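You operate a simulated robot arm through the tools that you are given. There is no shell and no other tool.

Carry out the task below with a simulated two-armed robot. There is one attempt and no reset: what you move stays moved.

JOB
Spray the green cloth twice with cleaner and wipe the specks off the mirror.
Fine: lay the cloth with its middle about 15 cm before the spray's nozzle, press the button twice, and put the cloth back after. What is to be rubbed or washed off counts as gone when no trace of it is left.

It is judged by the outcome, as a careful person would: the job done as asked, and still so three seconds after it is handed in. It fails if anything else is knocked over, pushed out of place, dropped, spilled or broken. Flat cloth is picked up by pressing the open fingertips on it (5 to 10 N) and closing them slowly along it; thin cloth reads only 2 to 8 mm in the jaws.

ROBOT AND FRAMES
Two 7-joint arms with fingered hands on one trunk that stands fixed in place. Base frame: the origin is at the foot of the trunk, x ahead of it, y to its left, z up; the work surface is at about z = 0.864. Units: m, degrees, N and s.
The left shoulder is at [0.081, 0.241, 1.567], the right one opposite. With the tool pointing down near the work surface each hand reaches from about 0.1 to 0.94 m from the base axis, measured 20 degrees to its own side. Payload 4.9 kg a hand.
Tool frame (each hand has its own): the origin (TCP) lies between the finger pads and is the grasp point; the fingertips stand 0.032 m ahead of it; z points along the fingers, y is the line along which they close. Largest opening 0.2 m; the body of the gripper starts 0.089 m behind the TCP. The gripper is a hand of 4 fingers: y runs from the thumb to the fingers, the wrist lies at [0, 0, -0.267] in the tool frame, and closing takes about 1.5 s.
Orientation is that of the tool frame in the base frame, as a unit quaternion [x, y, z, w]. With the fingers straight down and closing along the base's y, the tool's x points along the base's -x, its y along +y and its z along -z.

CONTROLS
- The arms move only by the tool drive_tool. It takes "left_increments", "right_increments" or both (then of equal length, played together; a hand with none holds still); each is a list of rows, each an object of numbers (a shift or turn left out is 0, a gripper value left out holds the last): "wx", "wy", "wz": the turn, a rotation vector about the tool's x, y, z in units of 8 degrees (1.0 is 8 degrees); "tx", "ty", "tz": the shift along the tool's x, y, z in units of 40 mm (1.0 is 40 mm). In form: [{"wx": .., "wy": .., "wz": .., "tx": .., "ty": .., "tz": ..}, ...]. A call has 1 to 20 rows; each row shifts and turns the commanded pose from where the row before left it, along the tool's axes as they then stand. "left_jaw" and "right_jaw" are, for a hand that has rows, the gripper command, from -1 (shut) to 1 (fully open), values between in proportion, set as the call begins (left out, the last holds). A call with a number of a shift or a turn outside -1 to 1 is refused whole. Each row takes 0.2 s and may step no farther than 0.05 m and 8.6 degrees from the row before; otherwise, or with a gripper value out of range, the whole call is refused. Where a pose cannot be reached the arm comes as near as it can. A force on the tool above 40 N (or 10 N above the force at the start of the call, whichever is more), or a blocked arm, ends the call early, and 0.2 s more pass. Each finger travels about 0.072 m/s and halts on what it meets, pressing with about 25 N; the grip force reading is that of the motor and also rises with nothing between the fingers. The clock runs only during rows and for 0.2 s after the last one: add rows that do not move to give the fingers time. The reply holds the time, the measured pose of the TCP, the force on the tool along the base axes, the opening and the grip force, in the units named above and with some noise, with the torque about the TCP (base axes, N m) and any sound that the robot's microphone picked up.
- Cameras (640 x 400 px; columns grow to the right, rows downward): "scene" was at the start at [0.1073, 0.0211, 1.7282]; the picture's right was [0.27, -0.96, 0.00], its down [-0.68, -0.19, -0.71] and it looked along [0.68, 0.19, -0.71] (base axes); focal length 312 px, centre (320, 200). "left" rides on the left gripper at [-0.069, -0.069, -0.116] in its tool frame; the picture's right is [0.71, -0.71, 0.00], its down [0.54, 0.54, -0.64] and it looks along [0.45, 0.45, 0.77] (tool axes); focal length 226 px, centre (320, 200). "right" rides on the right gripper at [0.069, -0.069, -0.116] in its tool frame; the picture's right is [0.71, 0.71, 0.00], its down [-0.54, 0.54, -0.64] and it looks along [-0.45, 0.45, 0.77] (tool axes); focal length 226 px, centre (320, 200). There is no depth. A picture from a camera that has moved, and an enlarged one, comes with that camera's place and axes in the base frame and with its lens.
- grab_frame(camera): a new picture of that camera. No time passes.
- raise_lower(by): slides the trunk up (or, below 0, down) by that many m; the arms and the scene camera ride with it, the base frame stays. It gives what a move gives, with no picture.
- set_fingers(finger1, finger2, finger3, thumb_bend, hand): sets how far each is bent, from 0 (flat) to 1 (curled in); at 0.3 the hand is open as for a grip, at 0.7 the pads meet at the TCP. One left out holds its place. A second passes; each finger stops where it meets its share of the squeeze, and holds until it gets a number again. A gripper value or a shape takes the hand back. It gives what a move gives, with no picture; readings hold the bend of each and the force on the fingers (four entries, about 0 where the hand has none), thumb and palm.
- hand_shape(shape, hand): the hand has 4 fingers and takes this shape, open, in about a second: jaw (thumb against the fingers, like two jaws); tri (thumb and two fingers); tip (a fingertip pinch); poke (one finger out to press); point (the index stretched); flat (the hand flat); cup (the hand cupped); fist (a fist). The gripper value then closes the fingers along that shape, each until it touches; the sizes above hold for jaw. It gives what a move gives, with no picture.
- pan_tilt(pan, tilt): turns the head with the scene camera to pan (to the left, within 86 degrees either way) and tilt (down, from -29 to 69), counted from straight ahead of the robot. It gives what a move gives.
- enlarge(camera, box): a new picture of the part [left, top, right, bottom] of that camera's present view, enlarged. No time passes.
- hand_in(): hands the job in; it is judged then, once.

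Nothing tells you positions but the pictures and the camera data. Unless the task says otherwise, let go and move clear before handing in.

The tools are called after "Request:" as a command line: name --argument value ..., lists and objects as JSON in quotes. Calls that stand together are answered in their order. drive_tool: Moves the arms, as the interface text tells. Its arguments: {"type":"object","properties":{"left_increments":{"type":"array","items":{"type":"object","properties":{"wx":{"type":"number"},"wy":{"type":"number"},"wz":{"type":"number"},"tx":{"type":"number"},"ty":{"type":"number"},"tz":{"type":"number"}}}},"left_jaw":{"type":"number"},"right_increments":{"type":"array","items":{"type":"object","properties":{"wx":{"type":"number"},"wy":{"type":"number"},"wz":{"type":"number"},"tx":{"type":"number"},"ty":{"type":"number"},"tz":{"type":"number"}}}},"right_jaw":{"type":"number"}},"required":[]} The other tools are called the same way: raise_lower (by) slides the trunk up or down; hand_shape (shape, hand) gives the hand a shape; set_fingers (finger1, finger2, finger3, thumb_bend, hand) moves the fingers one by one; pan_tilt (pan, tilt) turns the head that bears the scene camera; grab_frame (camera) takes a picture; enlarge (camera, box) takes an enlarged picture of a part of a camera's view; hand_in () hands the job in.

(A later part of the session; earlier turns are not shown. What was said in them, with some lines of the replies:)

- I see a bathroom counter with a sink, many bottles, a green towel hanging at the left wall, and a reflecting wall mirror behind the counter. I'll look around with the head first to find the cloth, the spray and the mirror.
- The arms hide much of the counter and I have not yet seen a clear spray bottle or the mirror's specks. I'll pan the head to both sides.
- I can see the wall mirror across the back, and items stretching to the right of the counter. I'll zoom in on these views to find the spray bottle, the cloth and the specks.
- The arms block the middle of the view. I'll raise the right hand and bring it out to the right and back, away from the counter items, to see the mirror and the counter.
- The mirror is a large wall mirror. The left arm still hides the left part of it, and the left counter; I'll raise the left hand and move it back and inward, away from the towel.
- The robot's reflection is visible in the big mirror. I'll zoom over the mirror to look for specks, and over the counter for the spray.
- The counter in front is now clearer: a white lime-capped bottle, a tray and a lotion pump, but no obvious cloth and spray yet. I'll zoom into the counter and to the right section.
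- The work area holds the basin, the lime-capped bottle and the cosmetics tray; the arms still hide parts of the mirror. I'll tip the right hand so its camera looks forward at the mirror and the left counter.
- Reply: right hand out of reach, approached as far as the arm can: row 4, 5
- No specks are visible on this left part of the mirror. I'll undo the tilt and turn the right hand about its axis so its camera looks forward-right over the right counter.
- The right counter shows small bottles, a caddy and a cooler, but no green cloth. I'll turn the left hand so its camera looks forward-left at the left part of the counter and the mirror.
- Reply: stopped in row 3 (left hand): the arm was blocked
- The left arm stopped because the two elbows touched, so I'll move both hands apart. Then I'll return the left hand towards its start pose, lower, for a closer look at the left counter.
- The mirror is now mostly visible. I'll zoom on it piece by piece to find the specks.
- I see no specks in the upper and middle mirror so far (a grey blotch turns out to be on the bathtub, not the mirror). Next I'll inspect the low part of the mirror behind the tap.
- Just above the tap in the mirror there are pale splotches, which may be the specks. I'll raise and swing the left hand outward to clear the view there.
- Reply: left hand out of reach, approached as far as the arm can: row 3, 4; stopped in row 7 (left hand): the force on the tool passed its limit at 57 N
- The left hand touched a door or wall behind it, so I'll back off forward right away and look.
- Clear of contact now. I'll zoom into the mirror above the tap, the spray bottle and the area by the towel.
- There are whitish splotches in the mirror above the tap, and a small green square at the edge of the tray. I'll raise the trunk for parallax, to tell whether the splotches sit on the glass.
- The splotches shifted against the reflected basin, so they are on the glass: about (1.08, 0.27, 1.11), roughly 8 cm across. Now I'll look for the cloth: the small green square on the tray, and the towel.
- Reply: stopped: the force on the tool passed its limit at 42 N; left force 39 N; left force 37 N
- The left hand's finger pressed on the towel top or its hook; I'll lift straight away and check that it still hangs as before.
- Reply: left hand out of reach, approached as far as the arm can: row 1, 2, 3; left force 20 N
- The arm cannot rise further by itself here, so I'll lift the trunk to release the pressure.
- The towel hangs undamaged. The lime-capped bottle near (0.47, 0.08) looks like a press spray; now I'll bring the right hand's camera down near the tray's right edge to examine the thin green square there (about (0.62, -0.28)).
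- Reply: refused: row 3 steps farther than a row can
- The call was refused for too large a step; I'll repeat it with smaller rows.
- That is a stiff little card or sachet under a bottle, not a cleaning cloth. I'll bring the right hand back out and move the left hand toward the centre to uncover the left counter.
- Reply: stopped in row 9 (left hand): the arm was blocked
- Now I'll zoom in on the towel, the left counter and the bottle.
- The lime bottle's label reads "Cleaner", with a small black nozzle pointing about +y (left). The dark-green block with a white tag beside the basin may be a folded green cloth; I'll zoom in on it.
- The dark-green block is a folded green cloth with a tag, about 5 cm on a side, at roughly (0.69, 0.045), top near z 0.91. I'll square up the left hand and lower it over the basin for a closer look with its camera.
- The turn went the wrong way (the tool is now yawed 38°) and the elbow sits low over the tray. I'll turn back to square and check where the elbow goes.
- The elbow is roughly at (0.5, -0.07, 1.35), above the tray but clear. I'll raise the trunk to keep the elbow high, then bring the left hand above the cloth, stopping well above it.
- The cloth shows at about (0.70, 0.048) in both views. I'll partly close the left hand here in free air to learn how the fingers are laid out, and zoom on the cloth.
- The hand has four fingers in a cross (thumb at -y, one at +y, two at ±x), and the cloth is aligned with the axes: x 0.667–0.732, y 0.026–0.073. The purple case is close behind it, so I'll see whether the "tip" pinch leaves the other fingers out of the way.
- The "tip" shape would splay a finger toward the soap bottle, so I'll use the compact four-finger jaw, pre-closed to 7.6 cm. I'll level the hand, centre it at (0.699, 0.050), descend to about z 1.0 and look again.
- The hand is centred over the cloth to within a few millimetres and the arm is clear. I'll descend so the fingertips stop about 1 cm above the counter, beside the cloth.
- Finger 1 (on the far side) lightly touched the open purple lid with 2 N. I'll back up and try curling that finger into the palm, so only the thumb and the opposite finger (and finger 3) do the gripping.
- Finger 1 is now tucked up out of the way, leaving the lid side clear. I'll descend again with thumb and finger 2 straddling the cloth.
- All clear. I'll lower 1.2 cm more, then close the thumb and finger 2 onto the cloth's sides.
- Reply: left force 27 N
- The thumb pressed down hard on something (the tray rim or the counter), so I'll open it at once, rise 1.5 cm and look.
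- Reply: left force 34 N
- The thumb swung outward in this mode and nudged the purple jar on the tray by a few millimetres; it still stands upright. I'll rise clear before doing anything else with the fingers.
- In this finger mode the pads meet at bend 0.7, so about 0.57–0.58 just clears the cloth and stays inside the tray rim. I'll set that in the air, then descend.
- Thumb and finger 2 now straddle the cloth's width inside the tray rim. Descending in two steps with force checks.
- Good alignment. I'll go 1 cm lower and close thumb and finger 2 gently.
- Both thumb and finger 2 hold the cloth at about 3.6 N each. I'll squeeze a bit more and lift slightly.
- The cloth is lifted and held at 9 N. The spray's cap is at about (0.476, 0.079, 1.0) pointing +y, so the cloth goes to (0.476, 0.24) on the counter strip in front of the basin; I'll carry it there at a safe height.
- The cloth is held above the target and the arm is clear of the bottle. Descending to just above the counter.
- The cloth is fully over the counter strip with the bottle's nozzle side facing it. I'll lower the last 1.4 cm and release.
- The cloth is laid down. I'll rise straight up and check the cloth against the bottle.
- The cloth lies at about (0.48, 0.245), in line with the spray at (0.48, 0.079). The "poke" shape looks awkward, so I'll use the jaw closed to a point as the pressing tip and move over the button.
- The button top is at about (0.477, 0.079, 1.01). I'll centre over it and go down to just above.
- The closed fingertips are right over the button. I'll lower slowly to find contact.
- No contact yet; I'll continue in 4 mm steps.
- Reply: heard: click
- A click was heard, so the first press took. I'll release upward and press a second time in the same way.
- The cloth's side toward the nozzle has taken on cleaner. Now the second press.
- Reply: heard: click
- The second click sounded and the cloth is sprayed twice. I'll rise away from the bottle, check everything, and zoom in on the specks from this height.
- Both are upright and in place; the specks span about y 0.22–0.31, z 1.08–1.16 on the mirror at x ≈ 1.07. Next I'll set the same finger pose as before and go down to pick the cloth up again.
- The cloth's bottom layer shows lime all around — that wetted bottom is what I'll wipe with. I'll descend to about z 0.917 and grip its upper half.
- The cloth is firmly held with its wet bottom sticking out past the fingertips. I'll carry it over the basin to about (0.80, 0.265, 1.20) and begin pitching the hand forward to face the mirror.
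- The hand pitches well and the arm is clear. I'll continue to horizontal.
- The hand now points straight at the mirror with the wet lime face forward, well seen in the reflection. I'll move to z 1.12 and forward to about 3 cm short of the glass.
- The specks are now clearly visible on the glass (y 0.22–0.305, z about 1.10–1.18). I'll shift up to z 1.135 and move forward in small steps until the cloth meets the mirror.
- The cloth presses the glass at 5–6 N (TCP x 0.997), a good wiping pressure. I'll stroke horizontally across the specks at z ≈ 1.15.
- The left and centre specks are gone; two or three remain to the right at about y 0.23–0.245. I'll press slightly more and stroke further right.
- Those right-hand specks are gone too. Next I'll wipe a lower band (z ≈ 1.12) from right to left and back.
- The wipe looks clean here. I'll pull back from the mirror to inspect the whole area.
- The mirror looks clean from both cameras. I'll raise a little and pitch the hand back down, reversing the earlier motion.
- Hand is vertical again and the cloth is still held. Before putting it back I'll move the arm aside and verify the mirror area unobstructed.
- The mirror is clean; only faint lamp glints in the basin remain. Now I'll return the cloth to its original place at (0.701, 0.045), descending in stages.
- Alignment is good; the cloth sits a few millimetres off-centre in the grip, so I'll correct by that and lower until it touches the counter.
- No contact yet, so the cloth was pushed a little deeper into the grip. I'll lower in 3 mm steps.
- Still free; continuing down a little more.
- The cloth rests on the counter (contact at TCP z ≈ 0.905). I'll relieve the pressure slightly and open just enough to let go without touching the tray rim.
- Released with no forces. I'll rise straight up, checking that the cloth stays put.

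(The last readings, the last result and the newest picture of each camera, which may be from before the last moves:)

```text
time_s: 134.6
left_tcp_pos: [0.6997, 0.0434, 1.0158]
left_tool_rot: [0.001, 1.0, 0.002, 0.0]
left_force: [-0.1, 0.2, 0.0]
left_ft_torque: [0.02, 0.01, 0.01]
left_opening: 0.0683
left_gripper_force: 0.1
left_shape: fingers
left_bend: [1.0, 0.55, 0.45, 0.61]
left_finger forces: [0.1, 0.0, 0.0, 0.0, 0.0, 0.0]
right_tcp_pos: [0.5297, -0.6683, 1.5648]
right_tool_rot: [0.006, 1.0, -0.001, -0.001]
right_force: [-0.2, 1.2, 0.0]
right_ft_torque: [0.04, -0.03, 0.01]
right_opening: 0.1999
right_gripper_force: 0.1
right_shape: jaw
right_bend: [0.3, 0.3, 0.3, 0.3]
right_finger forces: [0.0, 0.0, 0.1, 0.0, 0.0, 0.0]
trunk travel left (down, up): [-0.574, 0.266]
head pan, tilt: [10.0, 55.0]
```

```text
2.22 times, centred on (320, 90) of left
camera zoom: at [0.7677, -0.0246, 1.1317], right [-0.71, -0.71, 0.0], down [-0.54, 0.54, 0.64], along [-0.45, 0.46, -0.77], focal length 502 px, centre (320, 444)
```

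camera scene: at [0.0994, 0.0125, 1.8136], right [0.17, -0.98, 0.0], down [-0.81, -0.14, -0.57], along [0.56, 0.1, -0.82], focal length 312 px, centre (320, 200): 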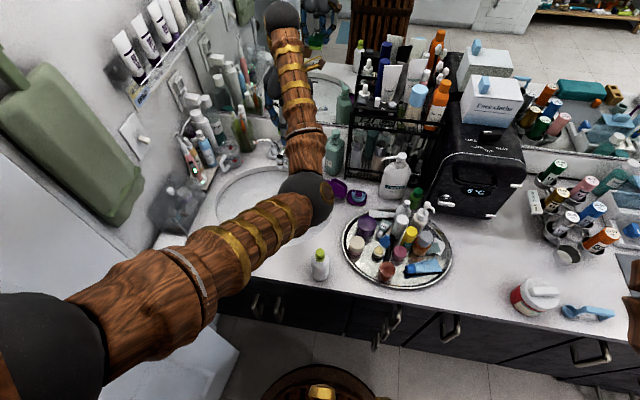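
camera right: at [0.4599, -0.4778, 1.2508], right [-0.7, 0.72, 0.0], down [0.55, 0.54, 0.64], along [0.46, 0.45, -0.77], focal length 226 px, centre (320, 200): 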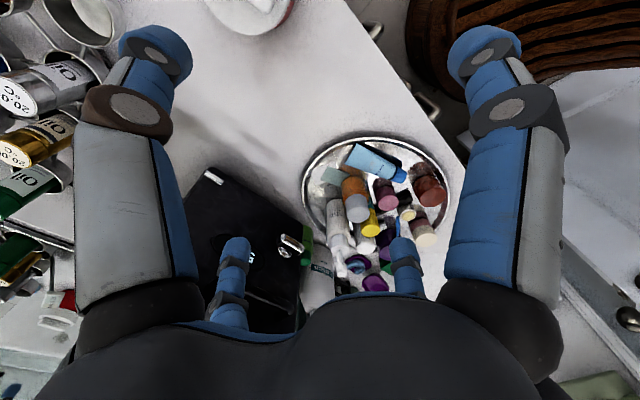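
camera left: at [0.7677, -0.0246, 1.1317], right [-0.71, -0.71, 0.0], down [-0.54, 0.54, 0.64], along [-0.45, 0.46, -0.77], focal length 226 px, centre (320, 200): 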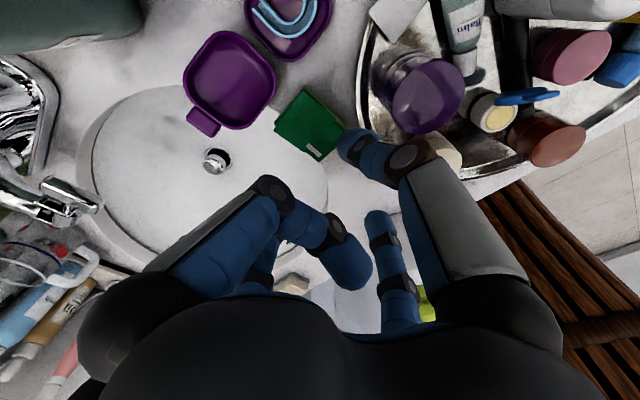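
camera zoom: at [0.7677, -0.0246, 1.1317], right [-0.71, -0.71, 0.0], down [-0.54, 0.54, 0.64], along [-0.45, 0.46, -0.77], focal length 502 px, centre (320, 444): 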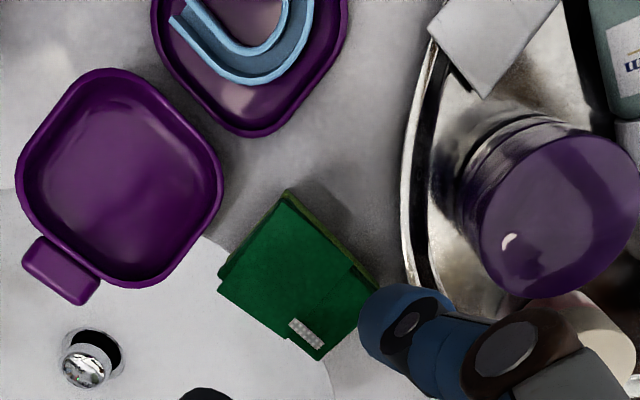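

The cloth is back in its spot, aligned as before. I'll take the arm up and away to check the whole scene, including the purple jar I nudged earlier.

Request:
drive_tool --left_increments '[{"tz": -1}, {"tz": -1}, {"tz": -1}, {"tz": -1}, {"tz": -1}, {"tz": -0.6, "ty": 0.8, "tx": 0.5}, {"tz": -0.6, "ty": 0.8, "tx": 0.5}, {"tz": -0.6, "ty": 0.8, "tx": 0.5}, {"ty": 0.8, "tx": 0.5}, {"ty": 0.8, "tx": 0.3}, {"ty": 0.8}, {"ty": 0.8}, {"ty": 0.8}]'

Request:
hand_shape --hand "left" --shape "jaw"

Request:
grab_frame --camera "scene"

Request:
enlarge --camera "scene" --box '[280, 130, 400, 250]'

Request:
enlarge --camera "scene" --box '[270, 60, 320, 105]'

```text
time_s: 137.4
left_tcp_pos: [0.6089, 0.3028, 1.2865]
left_tool_rot: [0.001, 1.0, 0.0, 0.001]
left_force: [-0.5, -0.5, 0.0]
left_ft_torque: [-0.03, 0.02, 0.0]
left_opening: 0.0682
left_gripper_force: 0.0
left_shape: fingers
left_bend: [1.0, 0.55, 0.45, 0.61]
left_finger forces: [0.1, 0.1, 0.0, 0.0, 0.0, 0.0]
right_tcp_pos: [0.5303, -0.6658, 1.5649]
right_tool_rot: [0.006, 1.0, -0.001, -0.002]
right_force: [-0.3, 0.3, 0.4]
right_ft_torque: [-0.02, 0.02, 0.0]
right_opening: 0.1999
right_gripper_force: 0.0
right_shape: jaw
right_bend: [0.3, 0.3, 0.3, 0.3]
right_finger forces: [0.1, 0.0, 0.0, 0.0, 0.1, 0.1]
trunk travel left (down, up): [-0.574, 0.266]
head pan, tilt: [10.0, 55.0]
```

```text
time_s: 138.3
left_tcp_pos: [0.6087, 0.3008, 1.2874]
left_tool_rot: [0.001, 1.0, 0.001, 0.001]
left_force: [-0.4, 0.5, 0.1]
left_ft_torque: [-0.01, 0.0, 0.02]
left_opening: 0.1999
left_gripper_force: 0.0
left_shape: jaw
left_bend: [0.3, 0.3, 0.3, 0.3]
left_finger forces: [0.0, 0.0, 0.2, 0.1, 0.0, 0.0]
right_tcp_pos: [0.5295, -0.6676, 1.5638]
right_tool_rot: [0.006, 1.0, 0.0, 0.0]
right_force: [-0.5, 0.0, 0.0]
right_ft_torque: [-0.02, 0.01, 0.01]
right_opening: 0.1999
right_gripper_force: 0.1
right_shape: jaw
right_bend: [0.3, 0.3, 0.3, 0.3]
right_finger forces: [0.0, 0.0, 0.0, 0.0, 0.0, 0.1]
trunk travel left (down, up): [-0.574, 0.266]
head pan, tilt: [10.0, 55.0]
```

```text
taken
camera scene: at [0.0998, 0.011, 1.8135], right [0.17, -0.98, 0.0], down [-0.81, -0.14, -0.57], along [0.56, 0.1, -0.82], focal length 312 px, centre (320, 200)
```

scene: 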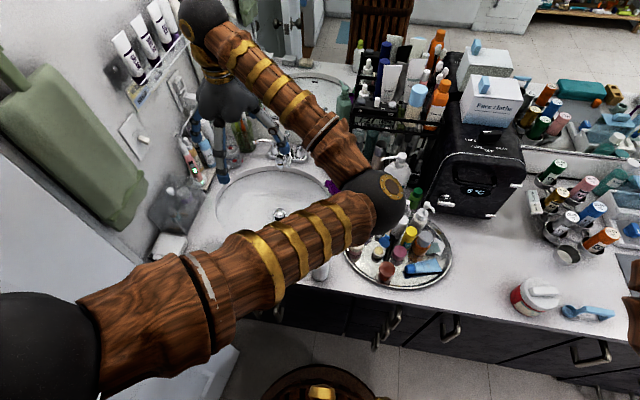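

```text
3.33 times, centred on (340, 190) of scene
camera zoom: at [0.0998, 0.011, 1.8135], right [0.17, -0.98, 0.0], down [-0.81, -0.14, -0.57], along [0.56, 0.1, -0.82], focal length 1041 px, centre (253, 233)
```

zoom: 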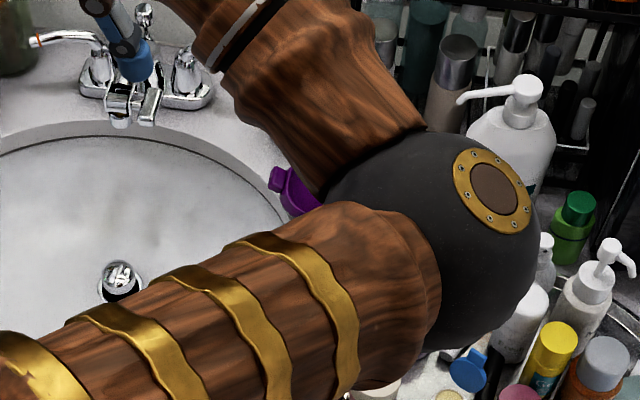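

```text
8.89 times, centred on (295, 82) of scene
camera zoom: at [0.0998, 0.011, 1.8135], right [0.17, -0.98, 0.0], down [-0.81, -0.14, -0.57], along [0.56, 0.1, -0.82], focal length 2775 px, centre (542, 1244)
```

zoom: 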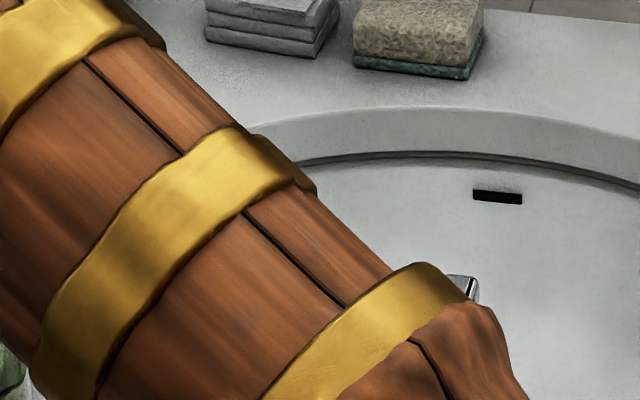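

The elbow hides the tray in this pose; I'll move the hand over the basin where the earlier view was open, and compare the tray items.

Request:
drive_tool --left_increments '[{"tx": -0.9}, {"tx": -0.9}, {"tx": -0.9}, {"tx": -0.9}, {"tx": -0.9}]'

Request:
grab_frame --camera "scene"

Request:
enlarge --camera "scene" --box '[310, 150, 460, 290]'

```text
time_s: 139.5
left_tcp_pos: [0.7919, 0.3019, 1.2834]
left_tool_rot: [0.0, 1.0, 0.001, 0.0]
left_force: [-0.2, -0.4, -0.1]
left_ft_torque: [0.0, 0.04, 0.02]
left_opening: 0.1996
left_gripper_force: 0.1
left_shape: jaw
left_bend: [0.3, 0.3, 0.3, 0.3]
left_finger forces: [0.0, 0.1, 0.1, 0.1, 0.2, 0.0]
right_tcp_pos: [0.5318, -0.668, 1.5633]
right_tool_rot: [0.007, 1.0, -0.001, -0.001]
right_force: [0.6, 0.2, -0.2]
right_ft_torque: [-0.01, 0.02, 0.0]
right_opening: 0.2002
right_gripper_force: 0.1
right_shape: jaw
right_bend: [0.3, 0.3, 0.3, 0.3]
right_finger forces: [0.0, 0.0, 0.1, 0.1, 0.0, 0.0]
trunk travel left (down, up): [-0.574, 0.266]
head pan, tilt: [10.0, 55.0]
```

```text
taken
camera scene: at [0.1023, 0.0126, 1.8133], right [0.17, -0.98, 0.0], down [-0.81, -0.14, -0.57], along [0.56, 0.1, -0.82], focal length 312 px, centre (320, 200)
```

scene: 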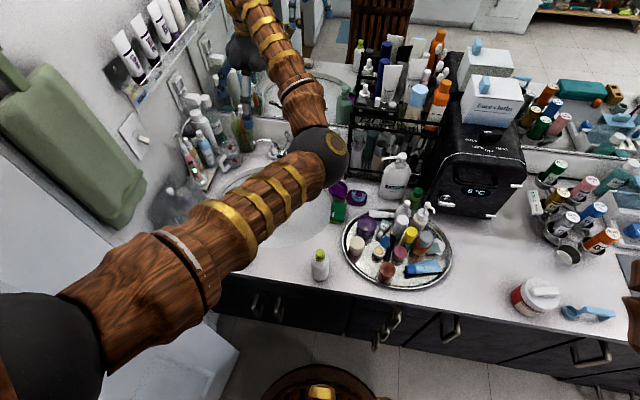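

```text
2.86 times, centred on (385, 220) of scene
camera zoom: at [0.1023, 0.0126, 1.8133], right [0.17, -0.98, 0.0], down [-0.81, -0.14, -0.57], along [0.56, 0.1, -0.82], focal length 892 px, centre (134, 143)
```

zoom: 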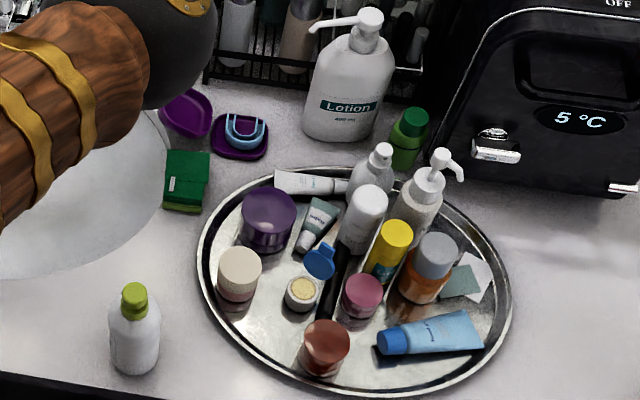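

Everything stands as it was (the jar differs by about 6 mm, still upright on the tray) and the cloth is back. I'll pitch the left hand forward once more, just to inspect the mirror closely with its camera.

Request:
drive_tool --left_increments '[{"wy": -1}, {"wy": -1}, {"wy": -1}, {"wy": -1}, {"wy": -1}, {"wy": -1}, {"wy": -1}, {"wy": -1}, {"wy": -1}, {"wy": -1}, {"wy": -1}]'

Request:
grab_frame --camera "left"

Request:
enlarge --camera "left" --box '[200, 20, 440, 170]'

Request:
enlarge --camera "left" --box '[220, 120, 420, 245]'

Request:
enlarge --camera "scene" --box '[230, 40, 350, 140]'

```text
time_s: 141.9
left_tcp_pos: [0.7884, 0.3003, 1.2876]
left_tool_rot: [0.001, 0.718, -0.002, 0.696]
left_force: [0.2, 0.4, -0.6]
left_ft_torque: [-0.01, 0.01, 0.0]
left_opening: 0.1998
left_gripper_force: 0.1
left_shape: jaw
left_bend: [0.3, 0.3, 0.3, 0.3]
left_finger forces: [0.1, 0.1, 0.0, 0.1, 0.1, 0.0]
right_tcp_pos: [0.5304, -0.6667, 1.5659]
right_tool_rot: [0.006, 1.0, 0.0, 0.0]
right_force: [-0.6, -0.1, -0.4]
right_ft_torque: [0.0, -0.01, 0.0]
right_opening: 0.1999
right_gripper_force: 0.1
right_shape: jaw
right_bend: [0.3, 0.3, 0.3, 0.3]
right_finger forces: [0.0, 0.1, 0.0, 0.0, 0.0, 0.0]
trunk travel left (down, up): [-0.574, 0.266]
head pan, tilt: [10.0, 55.0]
```

```text
taken
camera left: at [0.6741, 0.2329, 1.3615], right [-0.02, -0.71, -0.71], down [-0.66, 0.54, -0.52], along [0.75, 0.45, -0.48], focal length 226 px, centre (320, 200)
```

left: 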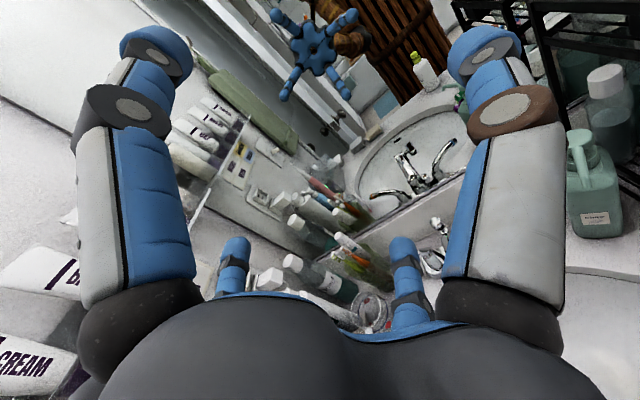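

```text
2.67 times, centred on (320, 95) of left
camera zoom: at [0.6741, 0.2329, 1.3615], right [-0.02, -0.71, -0.71], down [-0.66, 0.54, -0.52], along [0.75, 0.45, -0.48], focal length 603 px, centre (320, 480)
```

zoom: 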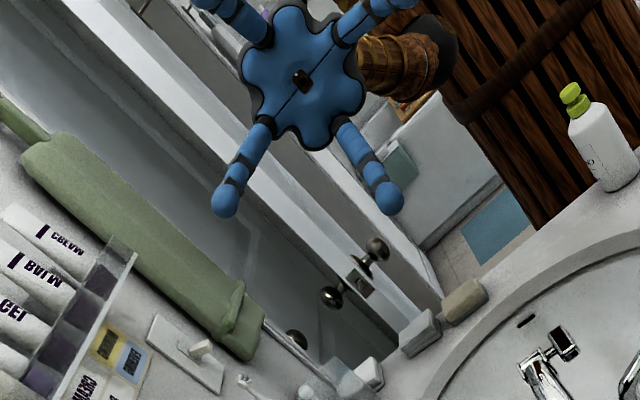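

```text
3.20 times, centred on (320, 182) of left
camera zoom: at [0.6741, 0.2329, 1.3615], right [-0.02, -0.71, -0.71], down [-0.66, 0.54, -0.52], along [0.75, 0.45, -0.48], focal length 723 px, centre (320, 256)
```

zoom: 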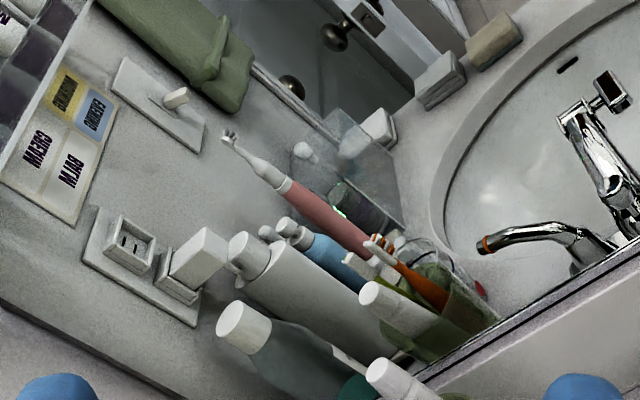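

```text
4.00 times, centred on (290, 90) of scene
camera zoom: at [0.099, 0.0132, 1.8137], right [0.17, -0.98, 0.0], down [-0.81, -0.14, -0.57], along [0.57, 0.1, -0.82], focal length 1249 px, centre (440, 640)
```

zoom: 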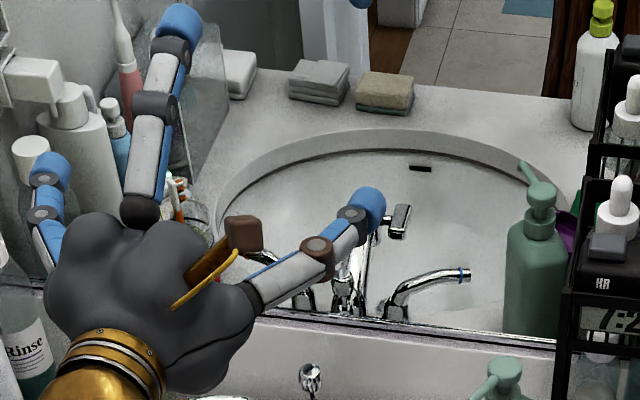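

The mirror is spotless up close, with no specks left. I'll pitch the hand back down and retreat it clear, then take a last look.

Request:
drive_tool --left_increments '[{"wy": 1}, {"wy": 1}, {"wy": 1}, {"wy": 1}, {"wy": 1}, {"wy": 1}, {"wy": 1}, {"wy": 1}, {"wy": 1}, {"wy": 1}, {"wy": 1}, {"tx": 0.8, "tz": -0.4}, {"tx": 0.8, "tz": -0.4}, {"tx": 0.8, "tz": -0.4}]'

Request:
pan_tilt --pan 5 --tilt 45

Request:
grab_frame --camera "scene"

Request:
grab_frame --camera "left"

```text
time_s: 144.9
left_tcp_pos: [0.6915, 0.2989, 1.3357]
left_tool_rot: [0.001, 1.0, 0.0, 0.001]
left_force: [-0.3, -0.2, 0.9]
left_ft_torque: [0.02, -0.02, -0.04]
left_opening: 0.2
left_gripper_force: 0.0
left_shape: jaw
left_bend: [0.3, 0.3, 0.3, 0.3]
left_finger forces: [0.0, 0.0, 0.1, 0.0, 0.0, 0.1]
right_tcp_pos: [0.5288, -0.6701, 1.5646]
right_tool_rot: [0.006, 1.0, -0.001, 0.0]
right_force: [0.0, -0.4, -0.2]
right_ft_torque: [0.0, -0.02, -0.02]
right_opening: 0.1998
right_gripper_force: 0.2
right_shape: jaw
right_bend: [0.3, 0.3, 0.3, 0.3]
right_finger forces: [0.1, 0.0, 0.0, 0.1, 0.1, 0.0]
trunk travel left (down, up): [-0.574, 0.266]
head pan, tilt: [10.0, 55.0]
```

```text
time_s: 145.7
left_tcp_pos: [0.6941, 0.3012, 1.3367]
left_tool_rot: [0.001, 1.0, -0.001, 0.001]
left_force: [-0.4, 0.3, 0.1]
left_ft_torque: [0.03, 0.02, -0.01]
left_opening: 0.1998
left_gripper_force: 0.0
left_shape: jaw
left_bend: [0.3, 0.3, 0.3, 0.3]
left_finger forces: [0.1, 0.1, 0.1, 0.1, 0.0, 0.0]
right_tcp_pos: [0.5301, -0.6681, 1.564]
right_tool_rot: [0.006, 1.0, 0.0, -0.001]
right_force: [0.3, 0.1, -0.8]
right_ft_torque: [-0.01, -0.02, 0.01]
right_opening: 0.1997
right_gripper_force: 0.0
right_shape: jaw
right_bend: [0.3, 0.3, 0.3, 0.3]
right_finger forces: [0.1, 0.1, 0.1, 0.0, 0.0, 0.0]
trunk travel left (down, up): [-0.574, 0.266]
head pan, tilt: [5.0, 45.0]
```

```text
taken
camera scene: at [0.1098, 0.0057, 1.8269], right [0.09, -1.0, 0.0], down [-0.7, -0.06, -0.71], along [0.7, 0.06, -0.71], focal length 312 px, centre (320, 200)
```

scene: 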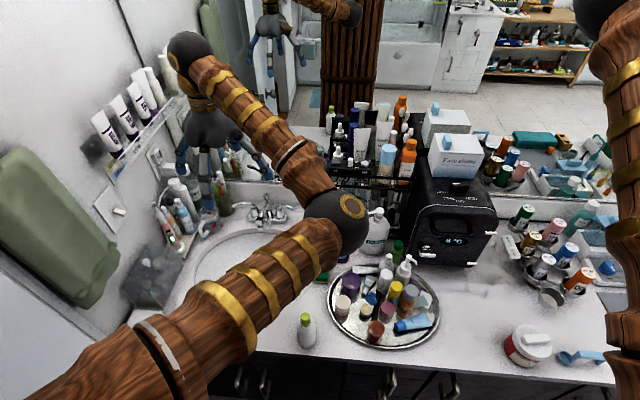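

```text
taken
camera left: at [0.7616, 0.2321, 1.4527], right [-0.71, -0.71, 0.0], down [-0.54, 0.54, 0.64], along [-0.45, 0.46, -0.77], focal length 226 px, centre (320, 200)
```

left: 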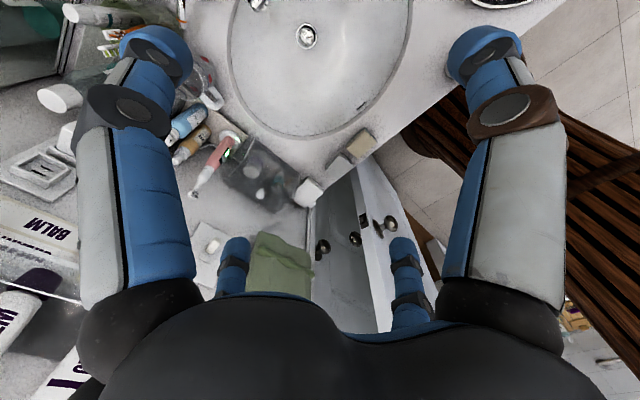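

The mirror is clear of specks, the cloth has been sprayed twice and lies back in its place, and both hands are empty and clear of everything. I'm handing the job in.

Request:
hand_in

```text
The job is handed in.
```

The green cloth got two sprays of cleaner, and I wiped the specks off the mirror with it. I saw no trace left from either camera. I then laid the cloth back beside the basin, within about 1 cm of where it was, and handed the job in.

- **Spraying:** the cloth lay with its middle about 15 cm in front of the nozzle. Each of the two presses gave a click, and the cloth showed cleaner along its lower edge.
- **Purple jar:** while I was fitting the fingers around the cloth, the thumb pushed the purple jar on the tray by roughly 6 mm. It still stands upright on the tray, and I left it there rather than risk moving it further.
- **Other contacts:** while I was moving the left arm clear early on, its hand bumped the door at the left once and pressed down on the hanging towel once. One finger also brushed the purple case. I saw no change in any of them afterwards.
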